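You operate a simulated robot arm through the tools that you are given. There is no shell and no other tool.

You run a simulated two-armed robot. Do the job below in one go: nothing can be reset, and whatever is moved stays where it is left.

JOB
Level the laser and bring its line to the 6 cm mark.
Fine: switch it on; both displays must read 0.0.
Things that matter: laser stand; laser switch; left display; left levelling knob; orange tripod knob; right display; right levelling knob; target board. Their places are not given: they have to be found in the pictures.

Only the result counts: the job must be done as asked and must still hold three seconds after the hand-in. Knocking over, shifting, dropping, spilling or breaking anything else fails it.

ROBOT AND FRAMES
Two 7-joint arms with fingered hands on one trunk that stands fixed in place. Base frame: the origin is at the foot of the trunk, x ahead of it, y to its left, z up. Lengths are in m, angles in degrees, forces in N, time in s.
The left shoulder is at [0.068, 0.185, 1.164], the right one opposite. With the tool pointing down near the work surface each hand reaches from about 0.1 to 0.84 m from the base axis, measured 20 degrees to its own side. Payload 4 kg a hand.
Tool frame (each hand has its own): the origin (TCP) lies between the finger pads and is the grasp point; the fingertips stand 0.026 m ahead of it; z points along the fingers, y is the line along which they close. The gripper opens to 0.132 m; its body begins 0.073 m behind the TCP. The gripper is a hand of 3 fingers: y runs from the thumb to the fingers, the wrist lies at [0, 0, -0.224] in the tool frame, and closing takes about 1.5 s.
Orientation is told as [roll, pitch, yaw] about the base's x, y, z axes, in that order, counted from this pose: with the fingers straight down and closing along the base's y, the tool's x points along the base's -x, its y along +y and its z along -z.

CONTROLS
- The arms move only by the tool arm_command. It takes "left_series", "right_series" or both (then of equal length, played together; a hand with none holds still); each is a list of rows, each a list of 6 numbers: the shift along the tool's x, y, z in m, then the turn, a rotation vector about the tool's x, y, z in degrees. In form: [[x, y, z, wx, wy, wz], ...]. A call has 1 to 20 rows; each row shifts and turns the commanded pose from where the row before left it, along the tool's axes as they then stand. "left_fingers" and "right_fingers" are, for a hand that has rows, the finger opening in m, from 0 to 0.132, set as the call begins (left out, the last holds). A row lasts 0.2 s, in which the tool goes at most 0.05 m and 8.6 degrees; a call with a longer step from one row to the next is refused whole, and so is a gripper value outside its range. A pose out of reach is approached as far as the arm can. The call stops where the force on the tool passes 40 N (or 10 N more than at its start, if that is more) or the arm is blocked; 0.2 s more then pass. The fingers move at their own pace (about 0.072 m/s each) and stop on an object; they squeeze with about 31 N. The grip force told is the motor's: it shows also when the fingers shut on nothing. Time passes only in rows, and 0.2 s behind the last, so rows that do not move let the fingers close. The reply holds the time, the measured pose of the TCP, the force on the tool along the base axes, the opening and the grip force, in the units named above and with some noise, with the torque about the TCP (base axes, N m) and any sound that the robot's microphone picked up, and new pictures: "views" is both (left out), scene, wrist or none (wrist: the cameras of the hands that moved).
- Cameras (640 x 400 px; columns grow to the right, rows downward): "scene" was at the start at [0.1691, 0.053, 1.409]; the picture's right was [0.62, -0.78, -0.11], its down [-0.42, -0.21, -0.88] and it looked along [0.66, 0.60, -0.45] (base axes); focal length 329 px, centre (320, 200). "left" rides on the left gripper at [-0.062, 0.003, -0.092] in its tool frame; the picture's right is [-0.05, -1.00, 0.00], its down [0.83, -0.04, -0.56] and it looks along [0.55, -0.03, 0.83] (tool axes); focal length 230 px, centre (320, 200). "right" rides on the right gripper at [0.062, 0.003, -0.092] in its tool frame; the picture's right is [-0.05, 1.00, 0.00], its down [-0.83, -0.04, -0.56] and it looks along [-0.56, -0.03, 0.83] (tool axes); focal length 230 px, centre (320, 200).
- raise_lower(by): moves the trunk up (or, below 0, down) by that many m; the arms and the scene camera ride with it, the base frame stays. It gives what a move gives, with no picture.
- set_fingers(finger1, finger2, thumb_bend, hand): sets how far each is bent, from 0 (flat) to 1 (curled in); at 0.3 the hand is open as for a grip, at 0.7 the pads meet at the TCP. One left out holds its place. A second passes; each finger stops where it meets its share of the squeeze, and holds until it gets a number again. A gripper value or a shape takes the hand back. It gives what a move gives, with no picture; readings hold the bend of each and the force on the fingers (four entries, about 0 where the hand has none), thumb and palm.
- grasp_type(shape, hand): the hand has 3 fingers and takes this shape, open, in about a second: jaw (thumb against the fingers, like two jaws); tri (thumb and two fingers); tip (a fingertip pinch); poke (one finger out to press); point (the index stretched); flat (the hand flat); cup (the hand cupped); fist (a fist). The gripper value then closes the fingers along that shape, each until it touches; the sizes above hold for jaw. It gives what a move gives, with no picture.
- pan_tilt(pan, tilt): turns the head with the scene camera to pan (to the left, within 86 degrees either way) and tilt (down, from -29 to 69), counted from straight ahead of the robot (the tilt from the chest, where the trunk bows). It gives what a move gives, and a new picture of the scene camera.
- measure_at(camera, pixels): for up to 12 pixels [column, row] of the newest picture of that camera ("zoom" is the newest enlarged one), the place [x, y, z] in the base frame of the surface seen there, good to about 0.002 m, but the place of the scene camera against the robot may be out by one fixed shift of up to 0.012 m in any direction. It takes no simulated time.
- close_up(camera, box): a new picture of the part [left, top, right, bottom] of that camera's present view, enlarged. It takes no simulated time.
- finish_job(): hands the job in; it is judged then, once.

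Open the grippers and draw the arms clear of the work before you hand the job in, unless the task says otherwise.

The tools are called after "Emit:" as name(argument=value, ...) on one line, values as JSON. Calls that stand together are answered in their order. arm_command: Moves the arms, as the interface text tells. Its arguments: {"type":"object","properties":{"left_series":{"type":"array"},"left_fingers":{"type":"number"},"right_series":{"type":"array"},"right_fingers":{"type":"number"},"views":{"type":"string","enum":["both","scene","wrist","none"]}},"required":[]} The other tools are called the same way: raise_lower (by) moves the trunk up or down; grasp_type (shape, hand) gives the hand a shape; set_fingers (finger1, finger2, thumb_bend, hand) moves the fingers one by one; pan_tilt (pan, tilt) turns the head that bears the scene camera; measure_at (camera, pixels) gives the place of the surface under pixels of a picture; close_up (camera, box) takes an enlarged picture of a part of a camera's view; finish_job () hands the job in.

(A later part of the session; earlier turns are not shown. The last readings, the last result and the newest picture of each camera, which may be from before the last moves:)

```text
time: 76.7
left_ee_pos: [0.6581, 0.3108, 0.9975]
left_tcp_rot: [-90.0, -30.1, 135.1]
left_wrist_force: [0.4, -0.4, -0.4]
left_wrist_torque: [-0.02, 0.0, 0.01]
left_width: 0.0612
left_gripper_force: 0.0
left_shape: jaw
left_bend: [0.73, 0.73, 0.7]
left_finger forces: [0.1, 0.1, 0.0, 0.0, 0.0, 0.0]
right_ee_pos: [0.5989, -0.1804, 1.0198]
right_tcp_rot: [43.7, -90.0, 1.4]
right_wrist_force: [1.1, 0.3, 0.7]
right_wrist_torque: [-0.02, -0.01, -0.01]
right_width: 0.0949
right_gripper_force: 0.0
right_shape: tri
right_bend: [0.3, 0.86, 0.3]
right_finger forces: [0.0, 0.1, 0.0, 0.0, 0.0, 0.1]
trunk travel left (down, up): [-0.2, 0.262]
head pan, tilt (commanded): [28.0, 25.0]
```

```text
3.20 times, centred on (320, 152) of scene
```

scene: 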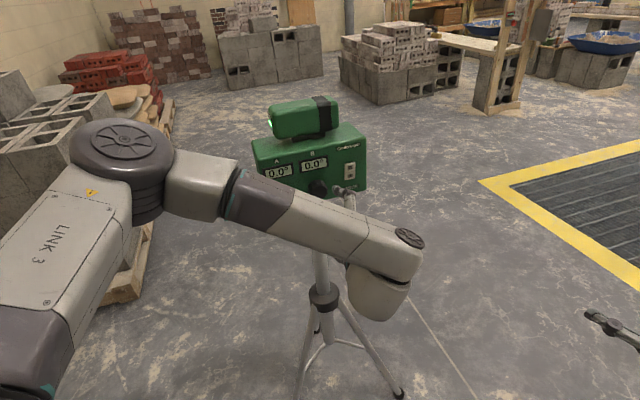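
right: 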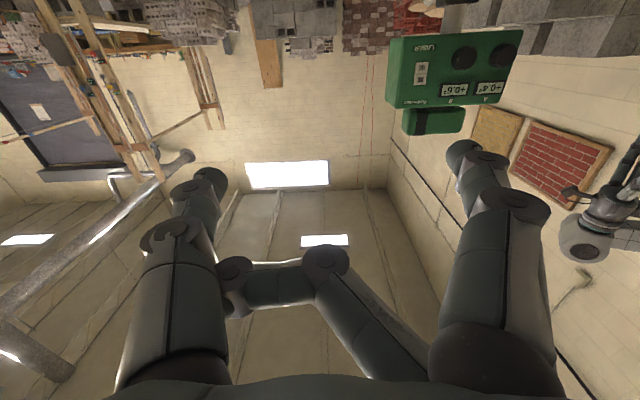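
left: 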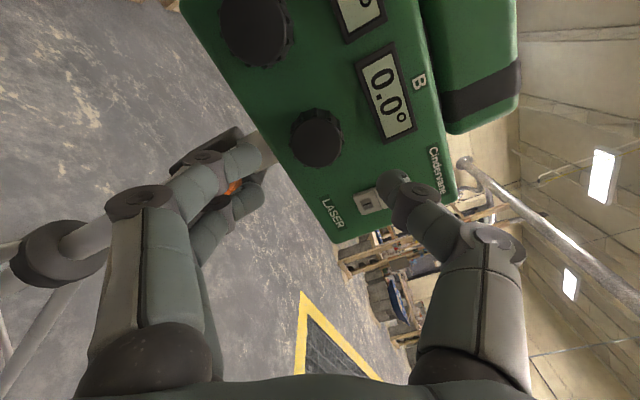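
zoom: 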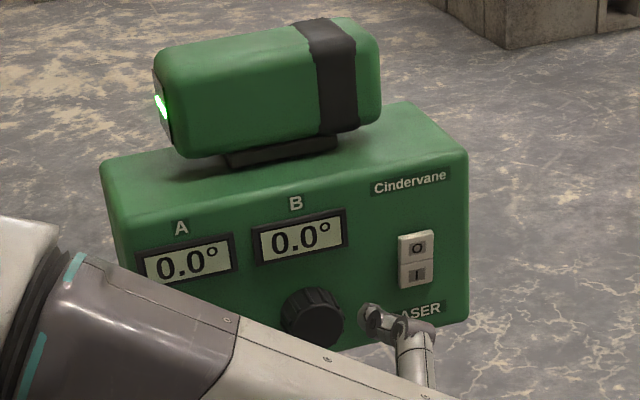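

Both displays read 0.0°. I look at the target board for the line's height now.

Emit:
pan_tilt(pan=86, tilt=15)

Emit:
close_up(camera="scene", box=[120, 130, 216, 230])

```text
time: 78.0
left_ee_pos: [0.6585, 0.31, 0.9982]
left_tcp_rot: [-89.9, -30.0, 135.1]
left_wrist_force: [-0.1, 0.0, 1.0]
left_wrist_torque: [0.0, -0.01, -0.02]
left_width: 0.0613
left_gripper_force: 0.1
left_shape: jaw
left_bend: [0.73, 0.73, 0.7]
left_finger forces: [0.0, 0.0, 0.0, 0.0, 0.0, 0.0]
right_ee_pos: [0.5985, -0.1805, 1.0206]
right_tcp_rot: [37.8, -89.9, 7.3]
right_wrist_force: [0.6, -0.1, -0.1]
right_wrist_torque: [-0.02, -0.02, 0.01]
right_width: 0.0949
right_gripper_force: 0.0
right_shape: tri
right_bend: [0.3, 0.86, 0.3]
right_finger forces: [0.1, 0.0, 0.1, 0.0, 0.0, 0.0]
trunk travel left (down, up): [-0.2, 0.262]
head pan, tilt (commanded): [85.9, 15.0]
```

scene: 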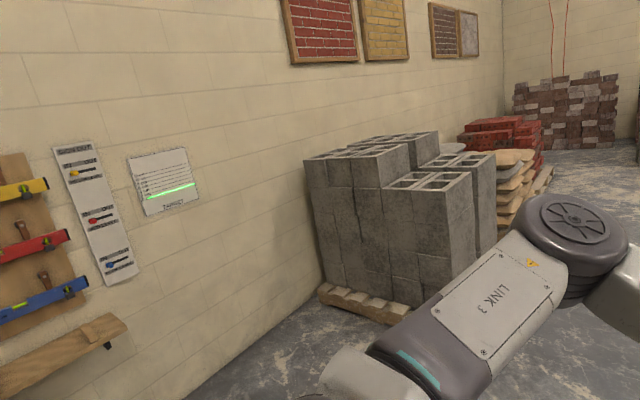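

```text
4.00 times, centred on (168, 180) of scene
```

zoom: 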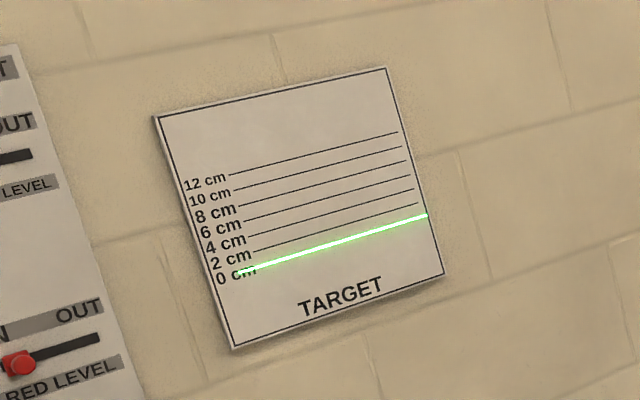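

Level, the line now sits at about 0.5 cm, so it must rise about 5.5 cm via the orange knob. I back the left hand off, lower it to the orange knob's height and roll to 0° for a good view; the head returns to the laser.

Emit:
arm_command(left_series=[[0, 0, -0.04, 0, 0, 0], [0.02, 0.0347, 0, 0, 0, 0], [0.02, 0.0347, 0, 0, 0, 0], [0.02, 0.0347, 0, 0, 0, 0], [0, 0, 0, 0, 0, 7.5], [0, 0, 0, 0, 0, 7.5], [0, 0, 0, 0, 0, 7.5], [0, 0, 0, 0, 0, 7.5], [0, 0, 0, 0, 0, 7.5], [0, 0, 0, 0, 0, 7.5], [0, 0, 0, 0, 0, 7.5], [0, 0, 0, 0, 0, 7.5]], left_fingers=0.1, views="wrist")

Emit:
pan_tilt(pan=28, tilt=30)

```text
time: 80.6
left_ee_pos: [0.6066, 0.3433, 0.9351]
left_tcp_rot: [85.0, -89.8, -40.0]
left_wrist_force: [0.8, 0.0, 0.6]
left_wrist_torque: [-0.06, 0.04, 0.0]
left_width: 0.0998
left_gripper_force: 0.0
left_shape: jaw
left_bend: [0.63, 0.63, 0.6]
left_finger forces: [0.0, 0.1, 0.0, 0.0, 0.0, 0.1]
left hand out of reach, approached as far as the arm can: row 1, 2, 3, 4
right_ee_pos: [0.5989, -0.182, 1.0199]
right_tcp_rot: [36.8, -89.8, 8.1]
right_wrist_force: [0.4, -0.5, 0.2]
right_wrist_torque: [0.01, 0.0, -0.01]
right_width: 0.095
right_gripper_force: 0.0
right_shape: tri
right_bend: [0.3, 0.86, 0.3]
right_finger forces: [0.0, 0.0, 0.1, 0.0, 0.0, 0.0]
trunk travel left (down, up): [-0.2, 0.262]
head pan, tilt (commanded): [85.9, 15.0]
```

left: 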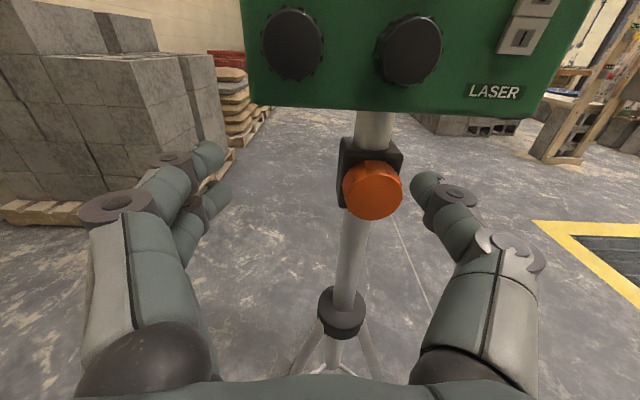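

```text
time: 81.9
left_ee_pos: [0.6075, 0.3428, 0.935]
left_tcp_rot: [-72.2, -90.0, 117.4]
left_wrist_force: [0.5, 0.2, 0.3]
left_wrist_torque: [0.0, -0.01, 0.02]
left_width: 0.1001
left_gripper_force: 0.1
left_shape: jaw
left_bend: [0.63, 0.63, 0.6]
left_finger forces: [0.0, 0.0, 0.0, 0.0, 0.1, 0.1]
right_ee_pos: [0.5981, -0.1803, 1.0207]
right_tcp_rot: [37.2, -89.9, 7.9]
right_wrist_force: [0.7, -0.4, -0.1]
right_wrist_torque: [0.02, 0.03, -0.02]
right_width: 0.0951
right_gripper_force: 0.1
right_shape: tri
right_bend: [0.3, 0.86, 0.3]
right_finger forces: [0.0, 0.1, 0.0, 0.1, 0.1, 0.1]
trunk travel left (down, up): [-0.2, 0.262]
head pan, tilt (commanded): [28.0, 30.0]
```

scene: 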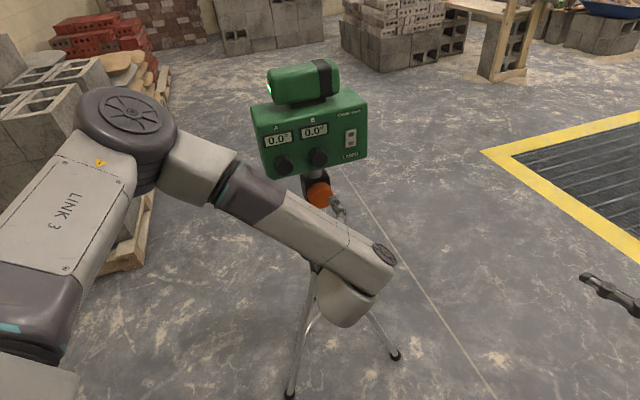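

The orange knob is at (373,190) in the wrist picture. I measure it and enlarge.

Emit:
close_up(camera="left", box=[300, 110, 460, 235])

Emit:
measure_at(camera="left", pixels=[[377, 197], [360, 197], [392, 197], [377, 180], [377, 212], [365, 165], [350, 150], [395, 152], [374, 130], [355, 240], [345, 190]])

```text
3.20 times, centred on (380, 172) of left
```

zoom: 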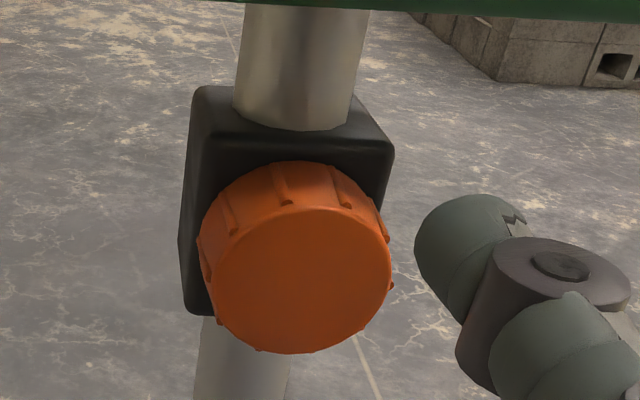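

```text
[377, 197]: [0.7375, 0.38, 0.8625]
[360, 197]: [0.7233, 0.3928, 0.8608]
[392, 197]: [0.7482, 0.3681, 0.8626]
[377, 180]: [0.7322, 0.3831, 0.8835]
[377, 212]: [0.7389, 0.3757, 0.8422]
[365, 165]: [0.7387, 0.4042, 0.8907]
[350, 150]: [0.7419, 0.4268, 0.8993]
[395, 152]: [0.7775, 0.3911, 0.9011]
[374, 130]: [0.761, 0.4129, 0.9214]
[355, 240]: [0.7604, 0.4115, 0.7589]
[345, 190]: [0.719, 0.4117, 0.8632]
```

The orange knob's face centre is at about u=0.2475, z=0.862, n=0.790, diameter about 6.4 cm. I move in front of it with a 9 cm opening.

Emit:
arm_command(left_series=[[0.0243, -0.0211, 0, 0, 0, 0], [0.0243, -0.0211, 0, 0, 0, 0], [0.0243, -0.0211, 0, 0, 0, 0], [0, 0, 0.029, 0, 0, 0], [0, 0, 0.029, 0, 0, 0]], left_fingers=0.09, views="both")

Emit:
close_up(camera="left", box=[220, 80, 460, 230])

```text
time: 83.1
left_ee_pos: [0.6621, 0.3928, 0.9306]
left_tcp_rot: [-2.4, -90.0, 47.5]
left_wrist_force: [-0.6, 0.8, 0.1]
left_wrist_torque: [0.02, 0.01, 0.01]
left_width: 0.0904
left_gripper_force: 0.0
left_shape: jaw
left_bend: [0.68, 0.68, 0.65]
left_finger forces: [0.1, 0.0, 0.1, 0.0, 0.1, 0.0]
left hand out of reach, approached as far as the arm can: row 1, 2, 3
right_ee_pos: [0.5989, -0.1801, 1.0198]
right_tcp_rot: [29.6, -89.9, 15.4]
right_wrist_force: [0.3, -0.6, 0.0]
right_wrist_torque: [-0.02, -0.01, 0.02]
right_width: 0.0948
right_gripper_force: 0.1
right_shape: tri
right_bend: [0.3, 0.86, 0.3]
right_finger forces: [0.0, 0.0, 0.0, 0.0, 0.1, 0.0]
trunk travel left (down, up): [-0.2, 0.262]
head pan, tilt (commanded): [28.0, 30.0]
```

scene: 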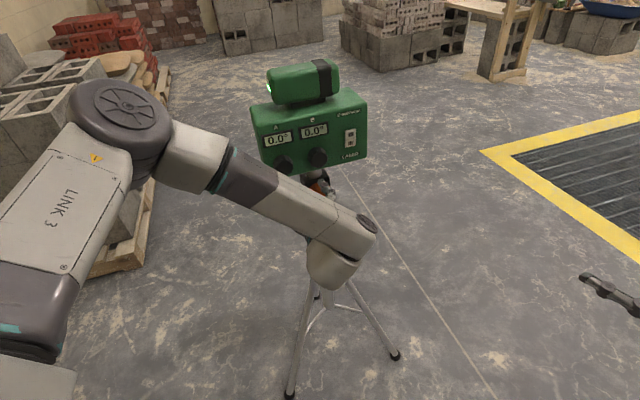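
left: 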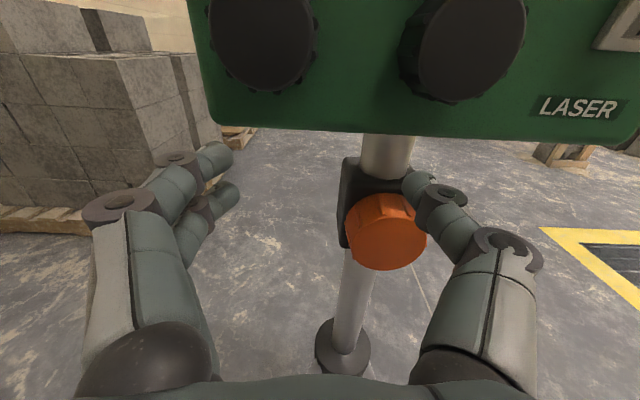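

```text
2.67 times, centred on (340, 155) of left
```

zoom: 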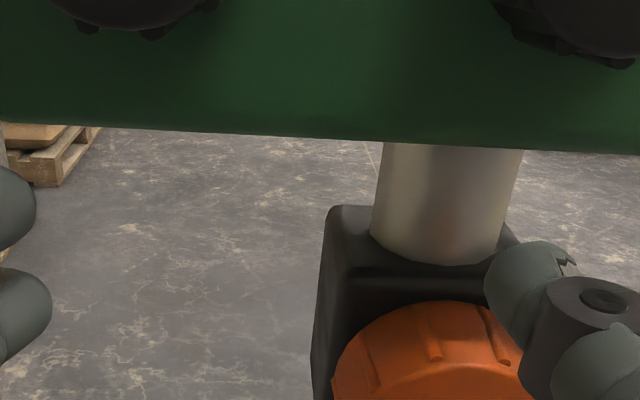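

The lower position is out of the left arm's reach at this trunk height. I back the hand off 6 cm and lower the trunk by 13 cm, so the arm has the same posture as at knob B.

Emit:
arm_command(left_series=[[0, 0, -0.03, 0, 0, 0], [0, 0, -0.03, 0, 0, 0]], views="none")

Emit:
raise_lower(by=-0.13)

Emit:
pan_tilt(pan=28, tilt=25)

```text
time: 83.7
left_ee_pos: [0.619, 0.3489, 0.9316]
left_tcp_rot: [38.2, -89.8, 6.7]
left_wrist_force: [0.2, -0.3, 0.0]
left_wrist_torque: [-0.03, -0.04, -0.01]
left_width: 0.0903
left_gripper_force: 0.1
left_shape: jaw
left_bend: [0.68, 0.68, 0.65]
left_finger forces: [0.0, 0.0, 0.0, 0.1, 0.1, 0.0]
right_ee_pos: [0.599, -0.181, 1.0207]
right_tcp_rot: [45.4, -89.8, -0.3]
right_wrist_force: [0.5, 0.4, 1.0]
right_wrist_torque: [-0.02, 0.01, -0.04]
right_width: 0.0952
right_gripper_force: 0.0
right_shape: tri
right_bend: [0.3, 0.86, 0.3]
right_finger forces: [0.0, 0.0, 0.0, 0.1, 0.0, 0.0]
trunk travel left (down, up): [-0.2, 0.262]
head pan, tilt (commanded): [28.0, 30.0]
```

```text
time: 85.3
left_ee_pos: [0.6197, 0.3509, 0.8036]
left_tcp_rot: [-20.4, -89.7, 65.3]
left_wrist_force: [-0.8, 0.2, 0.1]
left_wrist_torque: [-0.04, -0.02, -0.03]
left_width: 0.0903
left_gripper_force: 0.0
left_shape: jaw
left_bend: [0.68, 0.68, 0.65]
left_finger forces: [0.1, 0.0, 0.1, 0.0, 0.0, 0.0]
right_ee_pos: [0.5965, -0.1817, 0.8907]
right_tcp_rot: [-96.9, -90.0, 141.9]
right_wrist_force: [-0.7, -0.5, -0.4]
right_wrist_torque: [-0.05, -0.01, -0.05]
right_width: 0.0951
right_gripper_force: 0.0
right_shape: tri
right_bend: [0.3, 0.86, 0.3]
right_finger forces: [0.0, 0.0, 0.0, 0.1, 0.0, 0.0]
trunk travel left (down, up): [-0.07, 0.392]
head pan, tilt (commanded): [28.0, 30.0]
```

```text
time: 85.9
left_ee_pos: [0.6198, 0.3507, 0.801]
left_tcp_rot: [3.1, -89.7, 41.7]
left_wrist_force: [0.8, -0.4, -0.4]
left_wrist_torque: [-0.03, 0.0, -0.01]
left_width: 0.0903
left_gripper_force: 0.0
left_shape: jaw
left_bend: [0.68, 0.68, 0.65]
left_finger forces: [0.1, 0.0, 0.0, 0.0, 0.0, 0.1]
right_ee_pos: [0.599, -0.1804, 0.8895]
right_tcp_rot: [37.6, -89.9, 7.3]
right_wrist_force: [-0.3, 0.5, 0.7]
right_wrist_torque: [0.02, -0.02, -0.01]
right_width: 0.0954
right_gripper_force: 0.0
right_shape: tri
right_bend: [0.3, 0.86, 0.3]
right_finger forces: [0.0, 0.0, 0.1, 0.0, 0.1, 0.1]
trunk travel left (down, up): [-0.07, 0.392]
head pan, tilt (commanded): [28.0, 25.0]
```

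scene: 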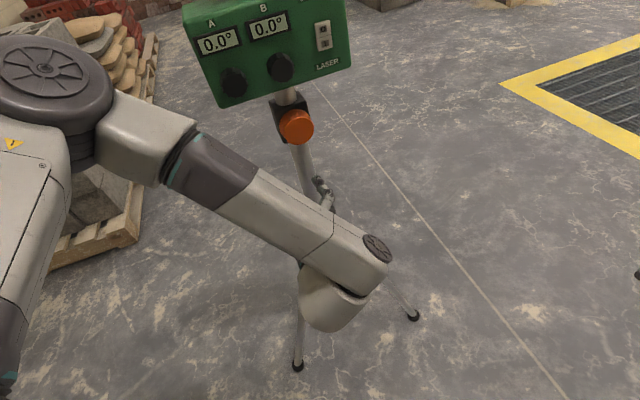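

The trunk is lower; displays still show 0.0° both. I now move the hand up 6 cm and right 6 cm, then forward toward the orange knob.

Emit:
arm_command(left_series=[[-0.0203, -0.02, 0, 0, 0, 0], [-0.0203, -0.02, 0, 0, 0, 0], [-0.0204, -0.0202, 0, 0, 0, 0], [0, 0, 0.025, 0, 0, 0], [0, 0, 0.02, 0, 0, 0]], left_fingers=0.09, views="both")

Emit:
close_up(camera="left", box=[220, 80, 460, 230])

```text
time: 87.1
left_ee_pos: [0.6931, 0.3413, 0.8612]
left_tcp_rot: [1.1, -89.7, 43.7]
left_wrist_force: [-0.6, 0.5, -0.2]
left_wrist_torque: [0.0, 0.06, 0.0]
left_width: 0.0903
left_gripper_force: 0.1
left_shape: jaw
left_bend: [0.68, 0.68, 0.65]
left_finger forces: [0.0, 0.1, 0.1, 0.0, 0.0, 0.0]
right_ee_pos: [0.5982, -0.1803, 0.8892]
right_tcp_rot: [42.6, -89.9, 2.3]
right_wrist_force: [0.3, 0.3, 0.2]
right_wrist_torque: [-0.02, 0.0, 0.01]
right_width: 0.095
right_gripper_force: 0.0
right_shape: tri
right_bend: [0.3, 0.85, 0.3]
right_finger forces: [0.0, 0.0, 0.0, 0.0, 0.1, 0.0]
trunk travel left (down, up): [-0.07, 0.392]
head pan, tilt (commanded): [28.0, 25.0]
```

scene: 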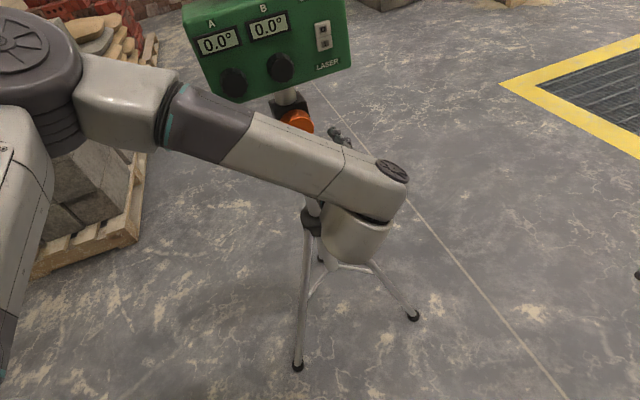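
left: 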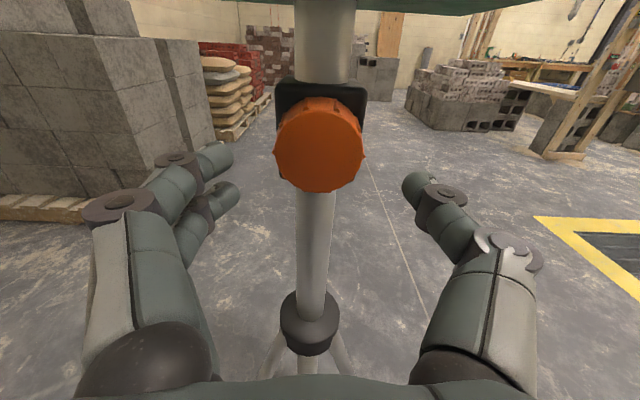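

```text
2.67 times, centred on (340, 155) of left
```

zoom: 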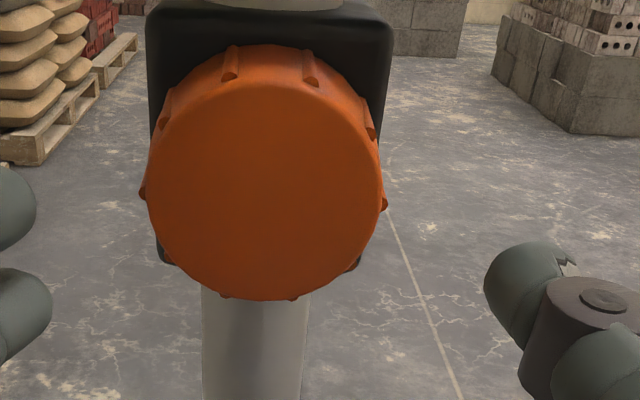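

The knob is straight ahead; face centre at px (320,151). I measure it.

Emit:
measure_at(camera="left", pixels=[[320, 151], [285, 151], [355, 151], [320, 120], [320, 185], [280, 95], [325, 60], [408, 185], [225, 150]])

```text
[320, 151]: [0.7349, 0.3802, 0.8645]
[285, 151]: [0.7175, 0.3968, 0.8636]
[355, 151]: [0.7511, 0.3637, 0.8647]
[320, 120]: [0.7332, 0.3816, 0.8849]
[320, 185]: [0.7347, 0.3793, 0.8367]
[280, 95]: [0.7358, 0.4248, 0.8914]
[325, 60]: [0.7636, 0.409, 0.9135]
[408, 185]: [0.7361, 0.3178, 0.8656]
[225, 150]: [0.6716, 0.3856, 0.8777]
```

Knob centre: u=0.2508, z=0.8645, face n=0.7885, block front n=0.821. I align and advance 5.4 cm.

Emit:
arm_command(left_series=[[-0.0033, -0.0045, 0, 0, 0, 0], [0, 0, 0.015, 0, 0, 0], [0, 0, 0.015, 0, 0, 0], [0, 0, 0.015, 0, 0, 0], [0, 0, 0.009, 0, 0, 0]], views="wrist")

```text
time: 88.3
left_ee_pos: [0.7369, 0.3749, 0.8646]
left_tcp_rot: [6.0, -89.7, 38.8]
left_wrist_force: [-0.3, 0.0, 0.1]
left_wrist_torque: [-0.01, 0.02, -0.03]
left_width: 0.0903
left_gripper_force: 0.0
left_shape: jaw
left_bend: [0.68, 0.68, 0.65]
left_finger forces: [0.0, 0.1, 0.0, 0.0, 0.0, 0.0]
right_ee_pos: [0.5977, -0.1811, 0.8886]
right_tcp_rot: [36.6, -89.9, 8.6]
right_wrist_force: [0.6, -0.2, 0.5]
right_wrist_torque: [-0.01, -0.01, -0.02]
right_width: 0.095
right_gripper_force: 0.1
right_shape: tri
right_bend: [0.3, 0.85, 0.3]
right_finger forces: [0.0, 0.1, 0.0, 0.1, 0.0, 0.0]
trunk travel left (down, up): [-0.07, 0.392]
head pan, tilt (commanded): [28.0, 25.0]
```

left: 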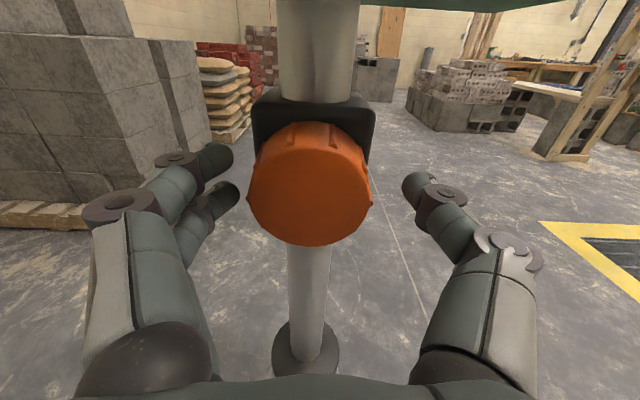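

Around the knob with no contact. I shift 2 mm left and close on it.

Emit:
arm_command(left_series=[[0, 0.002, 0, 0, 0, 0], [0, 0, 0, 0, 0, 0], [0, 0, 0, 0, 0, 0], [0, 0, 0, 0, 0, 0], [0, 0, 0, 0, 0, 0]], left_fingers=0.045, views="wrist")

```text
time: 89.5
left_ee_pos: [0.734, 0.377, 0.8647]
left_tcp_rot: [-0.3, -89.7, 45.2]
left_wrist_force: [0.0, 1.7, 2.1]
left_wrist_torque: [0.03, 0.0, 0.0]
left_width: 0.0538
left_gripper_force: 31.0
left_shape: jaw
left_bend: [0.73, 0.73, 0.7]
left_finger forces: [13.7, 14.6, 0.0, 0.1, 27.2, 0.1]
right_ee_pos: [0.5989, -0.1811, 0.8899]
right_tcp_rot: [36.5, -89.9, 8.8]
right_wrist_force: [-0.1, 0.1, 0.0]
right_wrist_torque: [0.0, 0.0, 0.01]
right_width: 0.0949
right_gripper_force: 0.0
right_shape: tri
right_bend: [0.3, 0.85, 0.3]
right_finger forces: [0.0, 0.1, 0.0, 0.0, 0.1, 0.1]
trunk travel left (down, up): [-0.07, 0.392]
head pan, tilt (commanded): [28.0, 25.0]
```

left: 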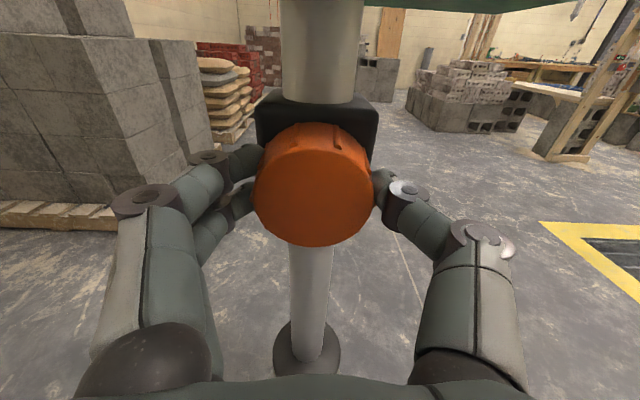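

Gripped evenly (27 N each side). I point the head at the target board to watch the line while I turn the knob.

Emit:
pan_tilt(pan=86, tilt=5)

```text
time: 90.8
left_ee_pos: [0.7339, 0.3763, 0.8653]
left_tcp_rot: [-0.1, -89.7, 45.0]
left_wrist_force: [2.1, 2.4, 3.0]
left_wrist_torque: [0.02, -0.07, 0.0]
left_width: 0.053
left_gripper_force: 30.7
left_shape: jaw
left_bend: [0.73, 0.73, 0.7]
left_finger forces: [14.0, 14.4, 0.0, 0.0, 27.3, 0.0]
right_ee_pos: [0.5986, -0.1812, 0.8897]
right_tcp_rot: [33.0, -89.9, 11.9]
right_wrist_force: [0.1, -0.3, 1.0]
right_wrist_torque: [-0.02, -0.01, -0.03]
right_width: 0.0949
right_gripper_force: 0.0
right_shape: tri
right_bend: [0.3, 0.85, 0.3]
right_finger forces: [0.1, 0.0, 0.0, 0.0, 0.0, 0.0]
trunk travel left (down, up): [-0.07, 0.392]
head pan, tilt (commanded): [85.9, 5.0]
```

scene: 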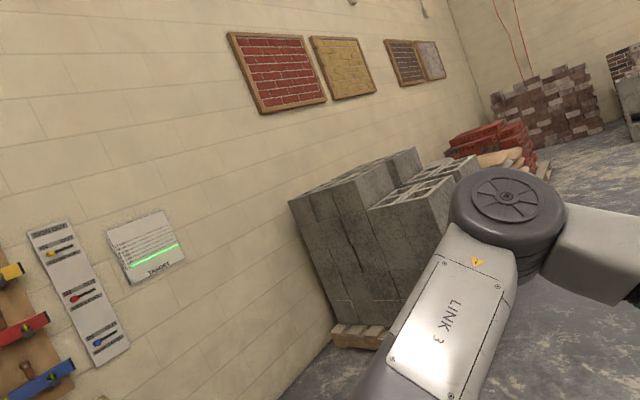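

The board and the green line are visible at (148,253). I turn the orange knob +20° and watch.

Emit:
arm_command(left_series=[[0, 0, 0, 0, 0, 5], [0, 0, 0, 0, 0, 5], [0, 0, 0, 0, 0, 5], [0, 0, 0, 0, 0, 5], [0, 0, 0, 0, 0, 0]], views="both")

Emit:
close_up(camera="scene", box=[95, 205, 199, 291])

```text
time: 92.0
left_ee_pos: [0.7345, 0.3759, 0.8641]
left_tcp_rot: [89.0, -69.9, -44.2]
left_wrist_force: [2.4, -2.3, -1.0]
left_wrist_torque: [0.0, 0.01, -0.02]
left_width: 0.053
left_gripper_force: 31.3
left_shape: jaw
left_bend: [0.73, 0.73, 0.7]
left_finger forces: [13.1, 14.5, 0.0, 0.0, 30.4, 0.1]
right_ee_pos: [0.5993, -0.1804, 0.8889]
right_tcp_rot: [43.7, -89.9, 1.3]
right_wrist_force: [2.0, 1.2, 0.8]
right_wrist_torque: [0.0, 0.02, 0.01]
right_width: 0.095
right_gripper_force: 0.0
right_shape: tri
right_bend: [0.3, 0.85, 0.3]
right_finger forces: [0.0, 0.0, 0.0, 0.0, 0.0, 0.1]
trunk travel left (down, up): [-0.07, 0.392]
head pan, tilt (commanded): [85.9, 5.0]
```

scene: 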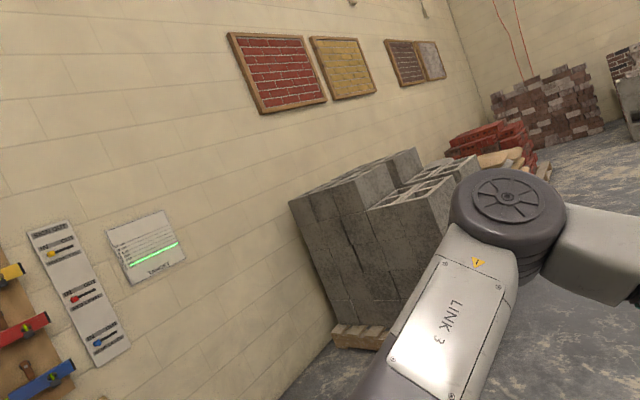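
left: 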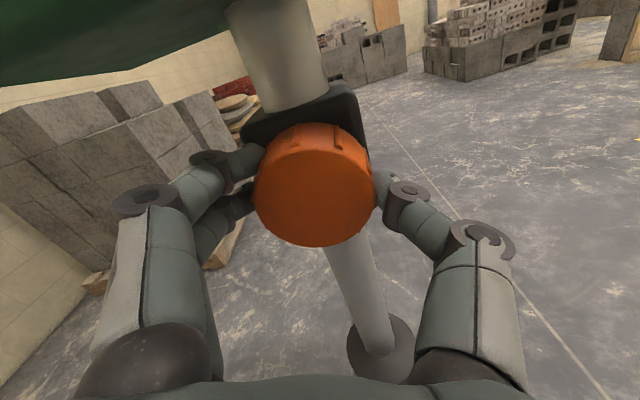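

```text
4.65 times, centred on (147, 248) of scene
```

zoom: 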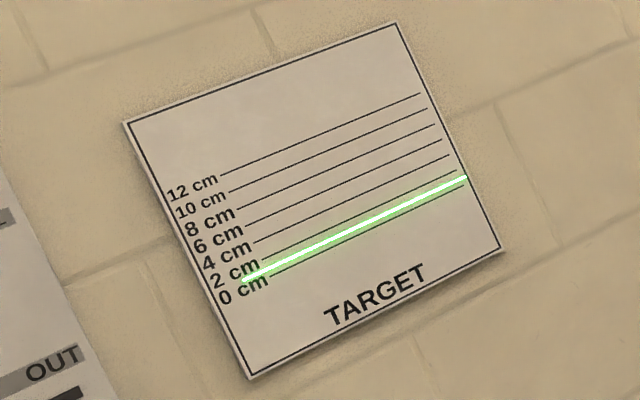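

The line seems to have risen slightly. I enlarge further and measure the green line and marks.

Emit:
close_up(camera="scene", box=[120, 225, 184, 265])

```text
10.00 times, centred on (152, 245) of scene
```

zoom: 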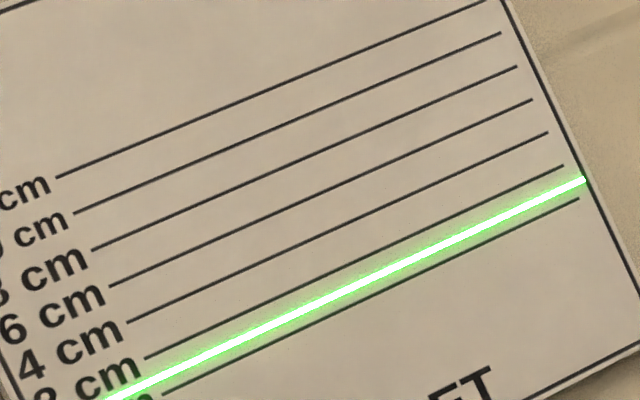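

At this zoom the line reads about 0.9 cm. I turn the knob another +30° to get the rate.

Emit:
arm_command(left_series=[[0, 0, 0, 0, 0, 5], [0, 0, 0, 0, 0, 5], [0, 0, 0, 0, 0, 5], [0, 0, 0, 0, 0, 5], [0, 0, 0, 0, 0, 5], [0, 0, 0, 0, 0, 5], [0, 0, 0, 0, 0, 0]], views="both")

Emit:
close_up(camera="scene", box=[120, 225, 184, 265])

```text
time: 93.6
left_ee_pos: [0.7351, 0.3765, 0.8628]
left_tcp_rot: [89.4, -39.8, -44.8]
left_wrist_force: [-1.1, -7.1, -9.5]
left_wrist_torque: [-0.22, 0.17, -0.18]
left_width: 0.0534
left_gripper_force: 31.0
left_shape: jaw
left_bend: [0.74, 0.73, 0.7]
left_finger forces: [11.5, 13.6, 0.0, 0.0, 36.0, 0.1]
right_ee_pos: [0.5995, -0.1823, 0.8877]
right_tcp_rot: [46.2, -89.7, -1.1]
right_wrist_force: [-0.1, -0.6, -0.1]
right_wrist_torque: [0.0, -0.01, 0.01]
right_width: 0.0951
right_gripper_force: 0.1
right_shape: tri
right_bend: [0.3, 0.85, 0.3]
right_finger forces: [0.0, 0.0, 0.0, 0.1, 0.0, 0.1]
trunk travel left (down, up): [-0.07, 0.392]
head pan, tilt (commanded): [85.9, 5.0]
```

scene: 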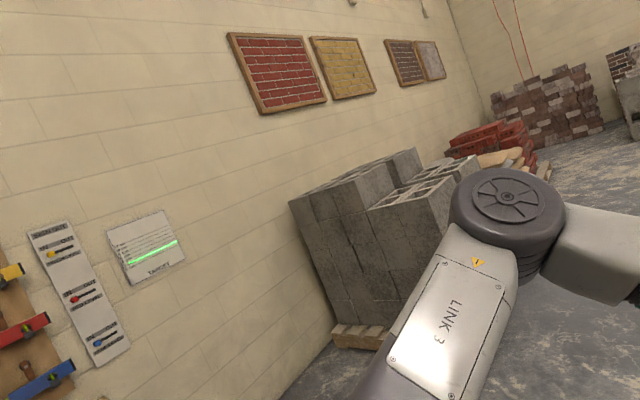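
left: 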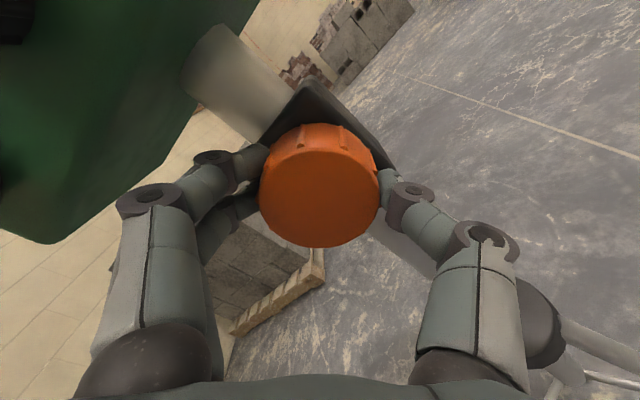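

```text
10.00 times, centred on (152, 245) of scene
```

zoom: 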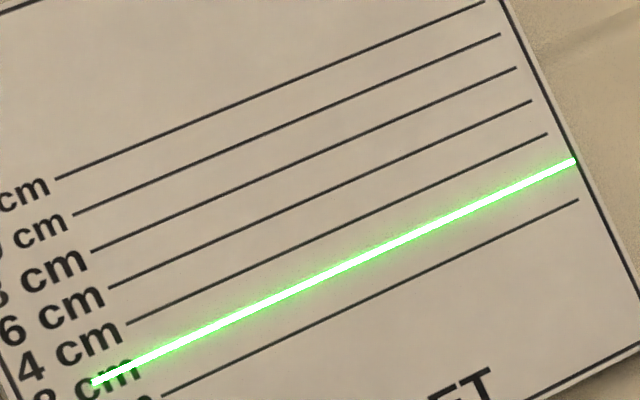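

30° raised the line by 1.1 cm to about 1.95 cm; about 110° more is needed. I relieve the 10 N load (3 mm down, 1.5 mm right) and turn +25° more.

Emit:
arm_command(left_series=[[0.0008, -0.0033, -0.001, 0, 0, 0], [0, 0, 0, 0, 0, 5], [0, 0, 0, 0, 0, 5], [0, 0, 0, 0, 0, 5], [0, 0, 0, 0, 0, 5], [0, 0, 0, 0, 0, 5], [0, 0, 0, 0, 0, 0]], views="both")

Emit:
close_up(camera="scene", box=[120, 225, 184, 265])

```text
time: 95.2
left_ee_pos: [0.7358, 0.3757, 0.8599]
left_tcp_rot: [89.6, -14.9, -45.0]
left_wrist_force: [3.3, 1.3, -3.6]
left_wrist_torque: [-0.12, 0.09, -0.04]
left_width: 0.0533
left_gripper_force: 31.2
left_shape: jaw
left_bend: [0.74, 0.73, 0.7]
left_finger forces: [13.4, 15.1, 0.1, 0.0, 31.8, 0.0]
right_ee_pos: [0.5993, -0.18, 0.8876]
right_tcp_rot: [31.2, -89.8, 13.8]
right_wrist_force: [-0.1, 0.1, 0.0]
right_wrist_torque: [0.02, -0.02, -0.02]
right_width: 0.0952
right_gripper_force: 0.0
right_shape: tri
right_bend: [0.3, 0.85, 0.3]
right_finger forces: [0.0, 0.0, 0.0, 0.0, 0.1, 0.0]
trunk travel left (down, up): [-0.07, 0.392]
head pan, tilt (commanded): [85.9, 5.0]
```

scene: 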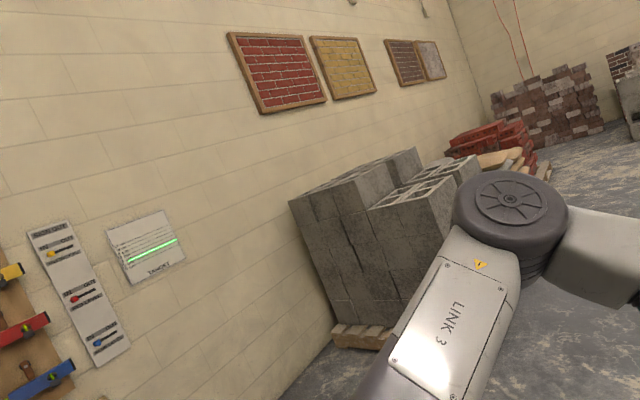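
left: 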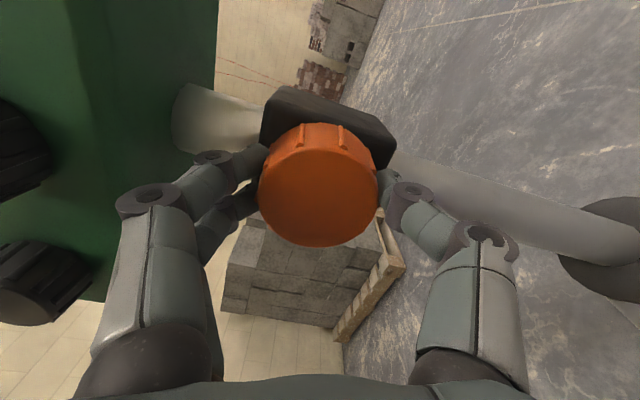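

```text
10.00 times, centred on (152, 245) of scene
```

zoom: 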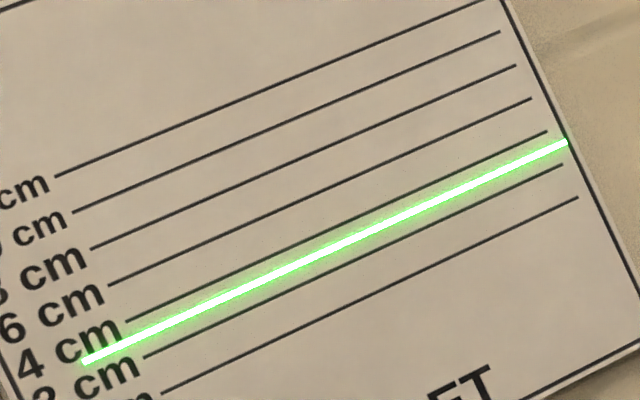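

The line is now about 3.05 cm at roll +75° (about 0.043 cm per degree). I continue +25°.

Emit:
arm_command(left_series=[[0, -0.001, 0, 0, 0, 5], [0, 0, 0, 0, 0, 5], [0, 0, 0, 0, 0, 5], [0, 0, 0, 0, 0, 5], [0, 0, 0, 0, 0, 5], [0, 0, 0, 0, 0, 0]], views="both")

Emit:
close_up(camera="scene", box=[120, 225, 184, 265])

```text
time: 96.6
left_ee_pos: [0.736, 0.3747, 0.8585]
left_tcp_rot: [89.5, 10.2, -45.2]
left_wrist_force: [2.1, 3.4, -8.0]
left_wrist_torque: [-0.14, 0.11, 0.04]
left_width: 0.0535
left_gripper_force: 31.1
left_shape: jaw
left_bend: [0.74, 0.73, 0.7]
left_finger forces: [11.8, 13.2, 0.0, 0.0, 34.0, 0.0]
right_ee_pos: [0.5996, -0.1802, 0.8885]
right_tcp_rot: [25.9, -89.8, 18.9]
right_wrist_force: [0.9, -1.1, 0.6]
right_wrist_torque: [0.01, 0.0, 0.01]
right_width: 0.0948
right_gripper_force: 0.1
right_shape: tri
right_bend: [0.3, 0.85, 0.3]
right_finger forces: [0.1, 0.0, 0.0, 0.1, 0.0, 0.1]
trunk travel left (down, up): [-0.07, 0.392]
head pan, tilt (commanded): [85.9, 5.0]
```

scene: 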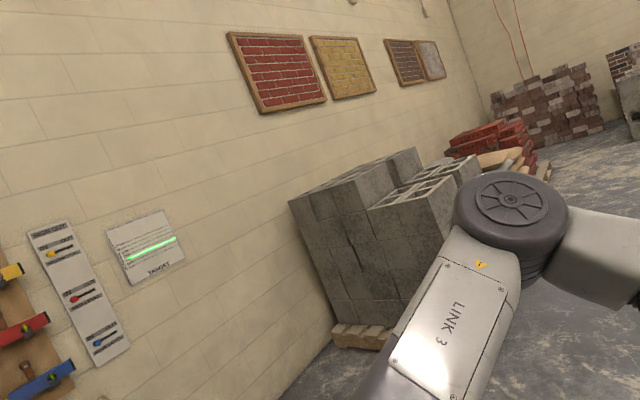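
left: 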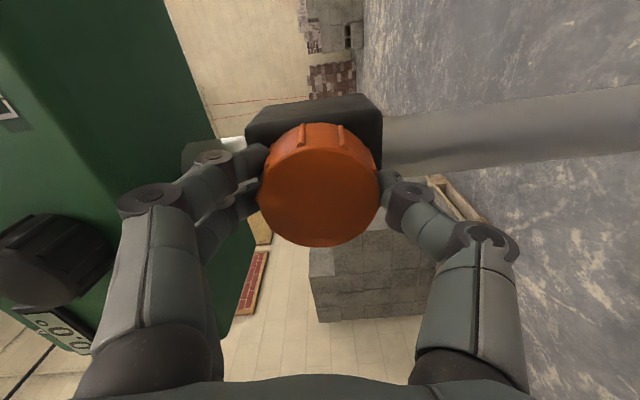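

```text
10.00 times, centred on (152, 245) of scene
```

zoom: 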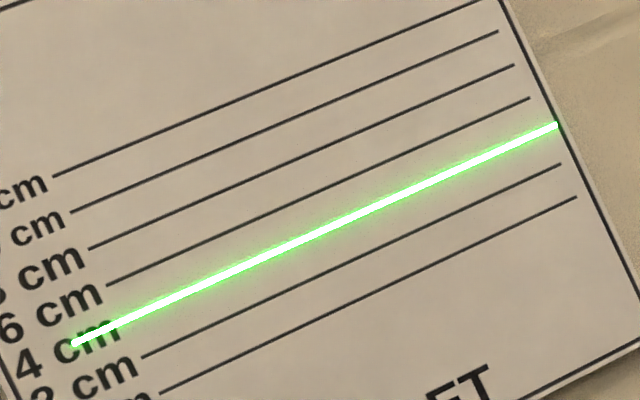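

The line is about 4.1 cm at roll +100°; about 44° more is needed. I relieve the downward load and turn +20°.

Emit:
arm_command(left_series=[[-0.0004, -0.0025, 0.0005, 0, 0, 0], [0, 0, 0, 0, 0, 5], [0, 0, 0, 0, 0, 5], [0, 0, 0, 0, 0, 5], [0, 0, 0, 0, 0, 5], [0, 0, 0, 0, 0, 0]], views="both")

Emit:
close_up(camera="scene", box=[120, 225, 184, 265])

```text
time: 98.0
left_ee_pos: [0.736, 0.3769, 0.8583]
left_tcp_rot: [89.4, 30.2, -45.3]
left_wrist_force: [-6.8, 1.3, -8.1]
left_wrist_torque: [-0.19, 0.14, 0.17]
left_width: 0.0535
left_gripper_force: 30.3
left_shape: jaw
left_bend: [0.74, 0.73, 0.7]
left_finger forces: [11.7, 13.5, 0.0, 0.1, 34.9, 0.0]
right_ee_pos: [0.5973, -0.1796, 0.8897]
right_tcp_rot: [19.9, -89.9, 25.1]
right_wrist_force: [-0.3, 0.8, -0.1]
right_wrist_torque: [0.01, 0.06, -0.01]
right_width: 0.095
right_gripper_force: 0.0
right_shape: tri
right_bend: [0.3, 0.85, 0.3]
right_finger forces: [0.0, 0.0, 0.1, 0.0, 0.0, 0.1]
trunk travel left (down, up): [-0.07, 0.392]
head pan, tilt (commanded): [85.9, 5.0]
```

scene: 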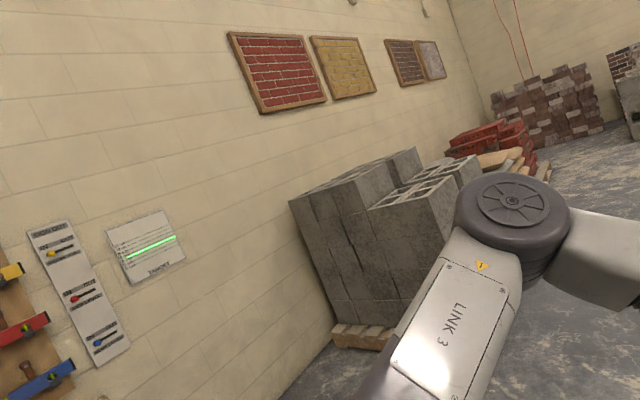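
left: 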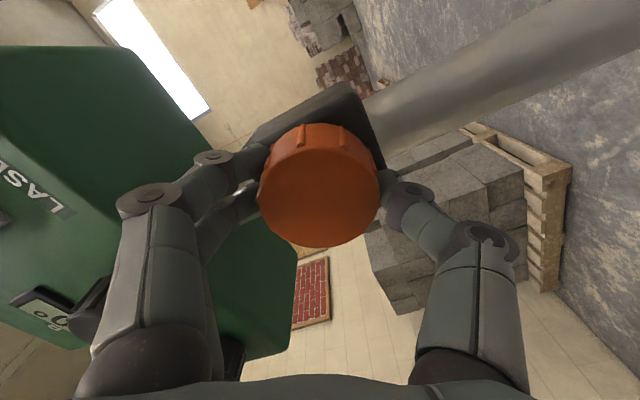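

```text
10.00 times, centred on (152, 245) of scene
```

zoom: 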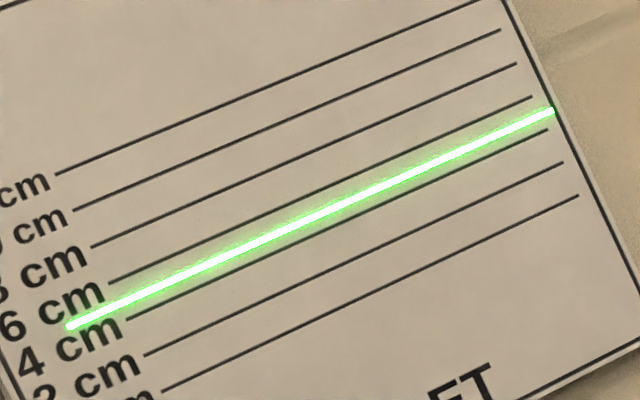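

The line is about 4.9 cm at roll +120°. I relieve the loads (left 2 mm, down 2.5 mm) and turn +15°.

Emit:
arm_command(left_series=[[0.0005, -0.0032, -0.0005, 0, 0, 0], [0, 0, 0, 0, 0, 5], [0, 0, 0, 0, 0, 5], [0, 0, 0, 0, 0, 5], [0, 0, 0, 0, 0, 0]], views="both")

Emit:
close_up(camera="scene", box=[120, 225, 184, 265])

```text
time: 99.2
left_ee_pos: [0.7349, 0.3776, 0.8549]
left_tcp_rot: [89.4, 45.1, -45.5]
left_wrist_force: [3.3, 4.1, -1.9]
left_wrist_torque: [-0.07, 0.06, 0.11]
left_width: 0.0533
left_gripper_force: 30.9
left_shape: jaw
left_bend: [0.74, 0.73, 0.7]
left_finger forces: [13.8, 15.2, 0.0, 0.0, 29.9, 0.1]
right_ee_pos: [0.598, -0.182, 0.8886]
right_tcp_rot: [25.8, -89.9, 19.3]
right_wrist_force: [0.0, 0.9, -0.5]
right_wrist_torque: [-0.01, 0.03, -0.01]
right_width: 0.0949
right_gripper_force: 0.0
right_shape: tri
right_bend: [0.3, 0.85, 0.3]
right_finger forces: [0.1, 0.0, 0.0, 0.0, 0.0, 0.1]
trunk travel left (down, up): [-0.07, 0.392]
head pan, tilt (commanded): [85.9, 5.0]
```

scene: 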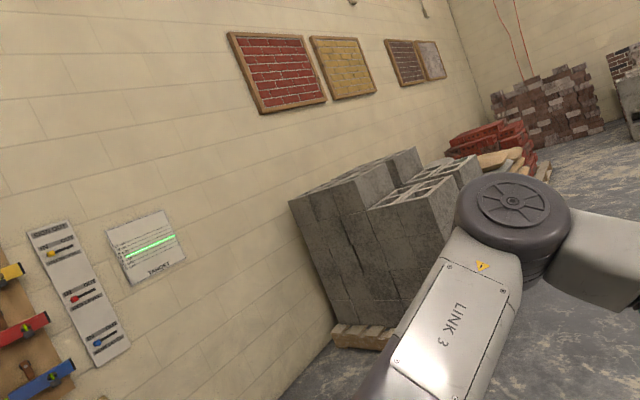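
left: 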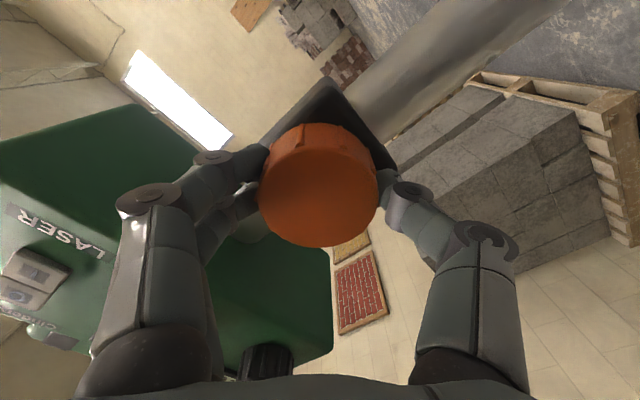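

```text
10.00 times, centred on (152, 245) of scene
```

zoom: 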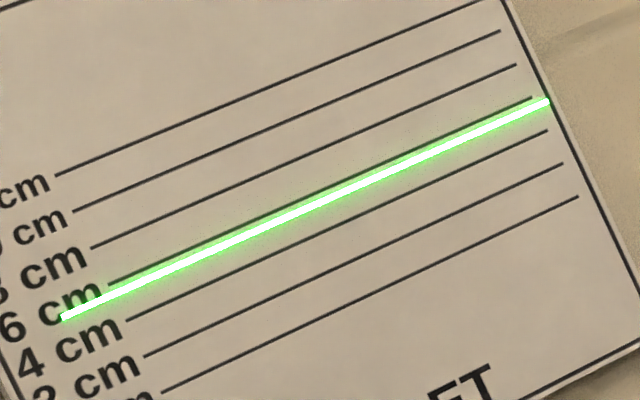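

The line is about 5.4 cm. I turn +10° more.

Emit:
arm_command(left_series=[[0, 0, 0, 0, 0, 5], [0, 0, 0, 0, 0, 5], [0, 0, 0, 0, 0, 0]], views="both")

Emit:
close_up(camera="scene", box=[120, 225, 184, 265])

```text
time: 100.0
left_ee_pos: [0.7339, 0.3776, 0.8562]
left_tcp_rot: [89.4, 55.1, -45.6]
left_wrist_force: [1.5, 6.2, -2.3]
left_wrist_torque: [-0.11, 0.06, 0.17]
left_width: 0.0532
left_gripper_force: 31.2
left_shape: jaw
left_bend: [0.74, 0.73, 0.7]
left_finger forces: [13.0, 14.7, 0.0, 0.0, 30.8, 0.0]
right_ee_pos: [0.5991, -0.18, 0.8899]
right_tcp_rot: [19.0, -89.9, 26.0]
right_wrist_force: [0.0, -0.2, -0.4]
right_wrist_torque: [-0.01, 0.0, -0.03]
right_width: 0.095
right_gripper_force: 0.1
right_shape: tri
right_bend: [0.3, 0.85, 0.3]
right_finger forces: [0.1, 0.0, 0.0, 0.0, 0.1, 0.1]
trunk travel left (down, up): [-0.07, 0.392]
head pan, tilt (commanded): [85.9, 5.0]
```

scene: 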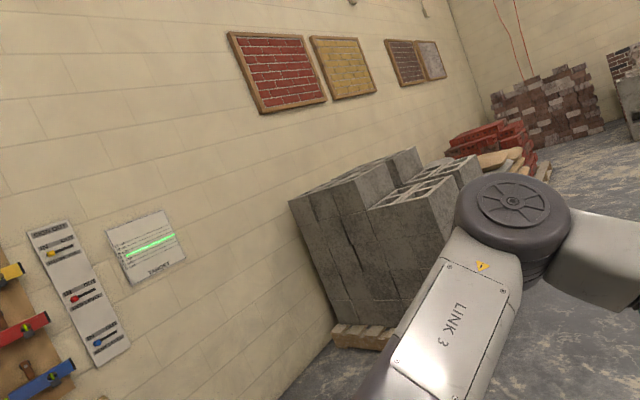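
left: 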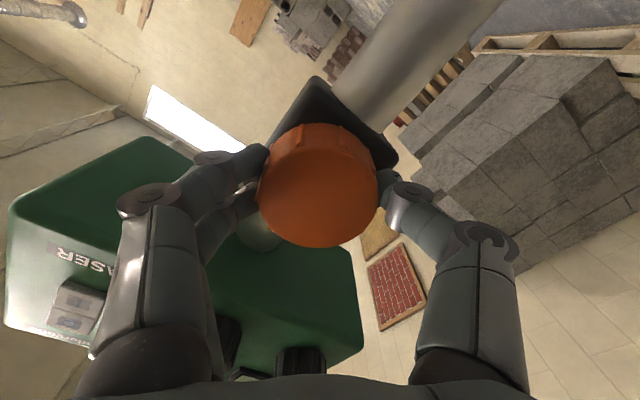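

```text
10.00 times, centred on (152, 245) of scene
```

zoom: 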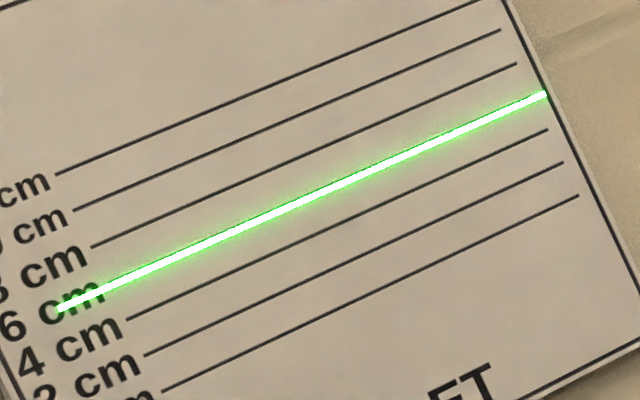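

The line is close to 6 cm. I zoom in tightly at both ends to judge the remaining offset.

Emit:
close_up(camera="scene", box=[122, 240, 154, 260])

Emit:
close_up(camera="scene", box=[152, 228, 184, 248])

```text
16.00 times, centred on (138, 250) of scene
```

zoom: 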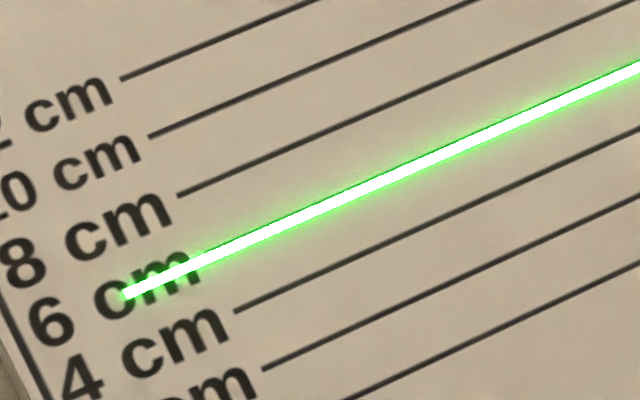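

```text
16.00 times, centred on (168, 238) of scene
```

zoom: 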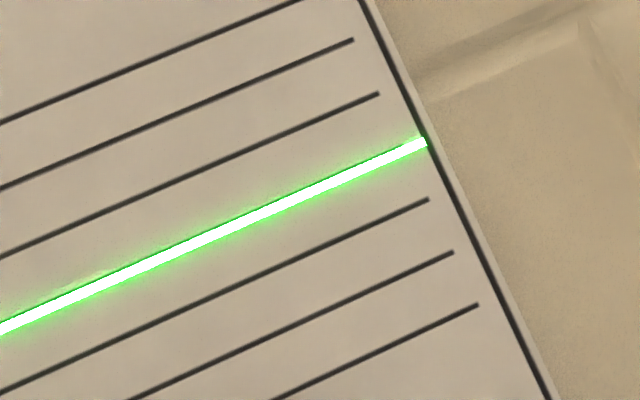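

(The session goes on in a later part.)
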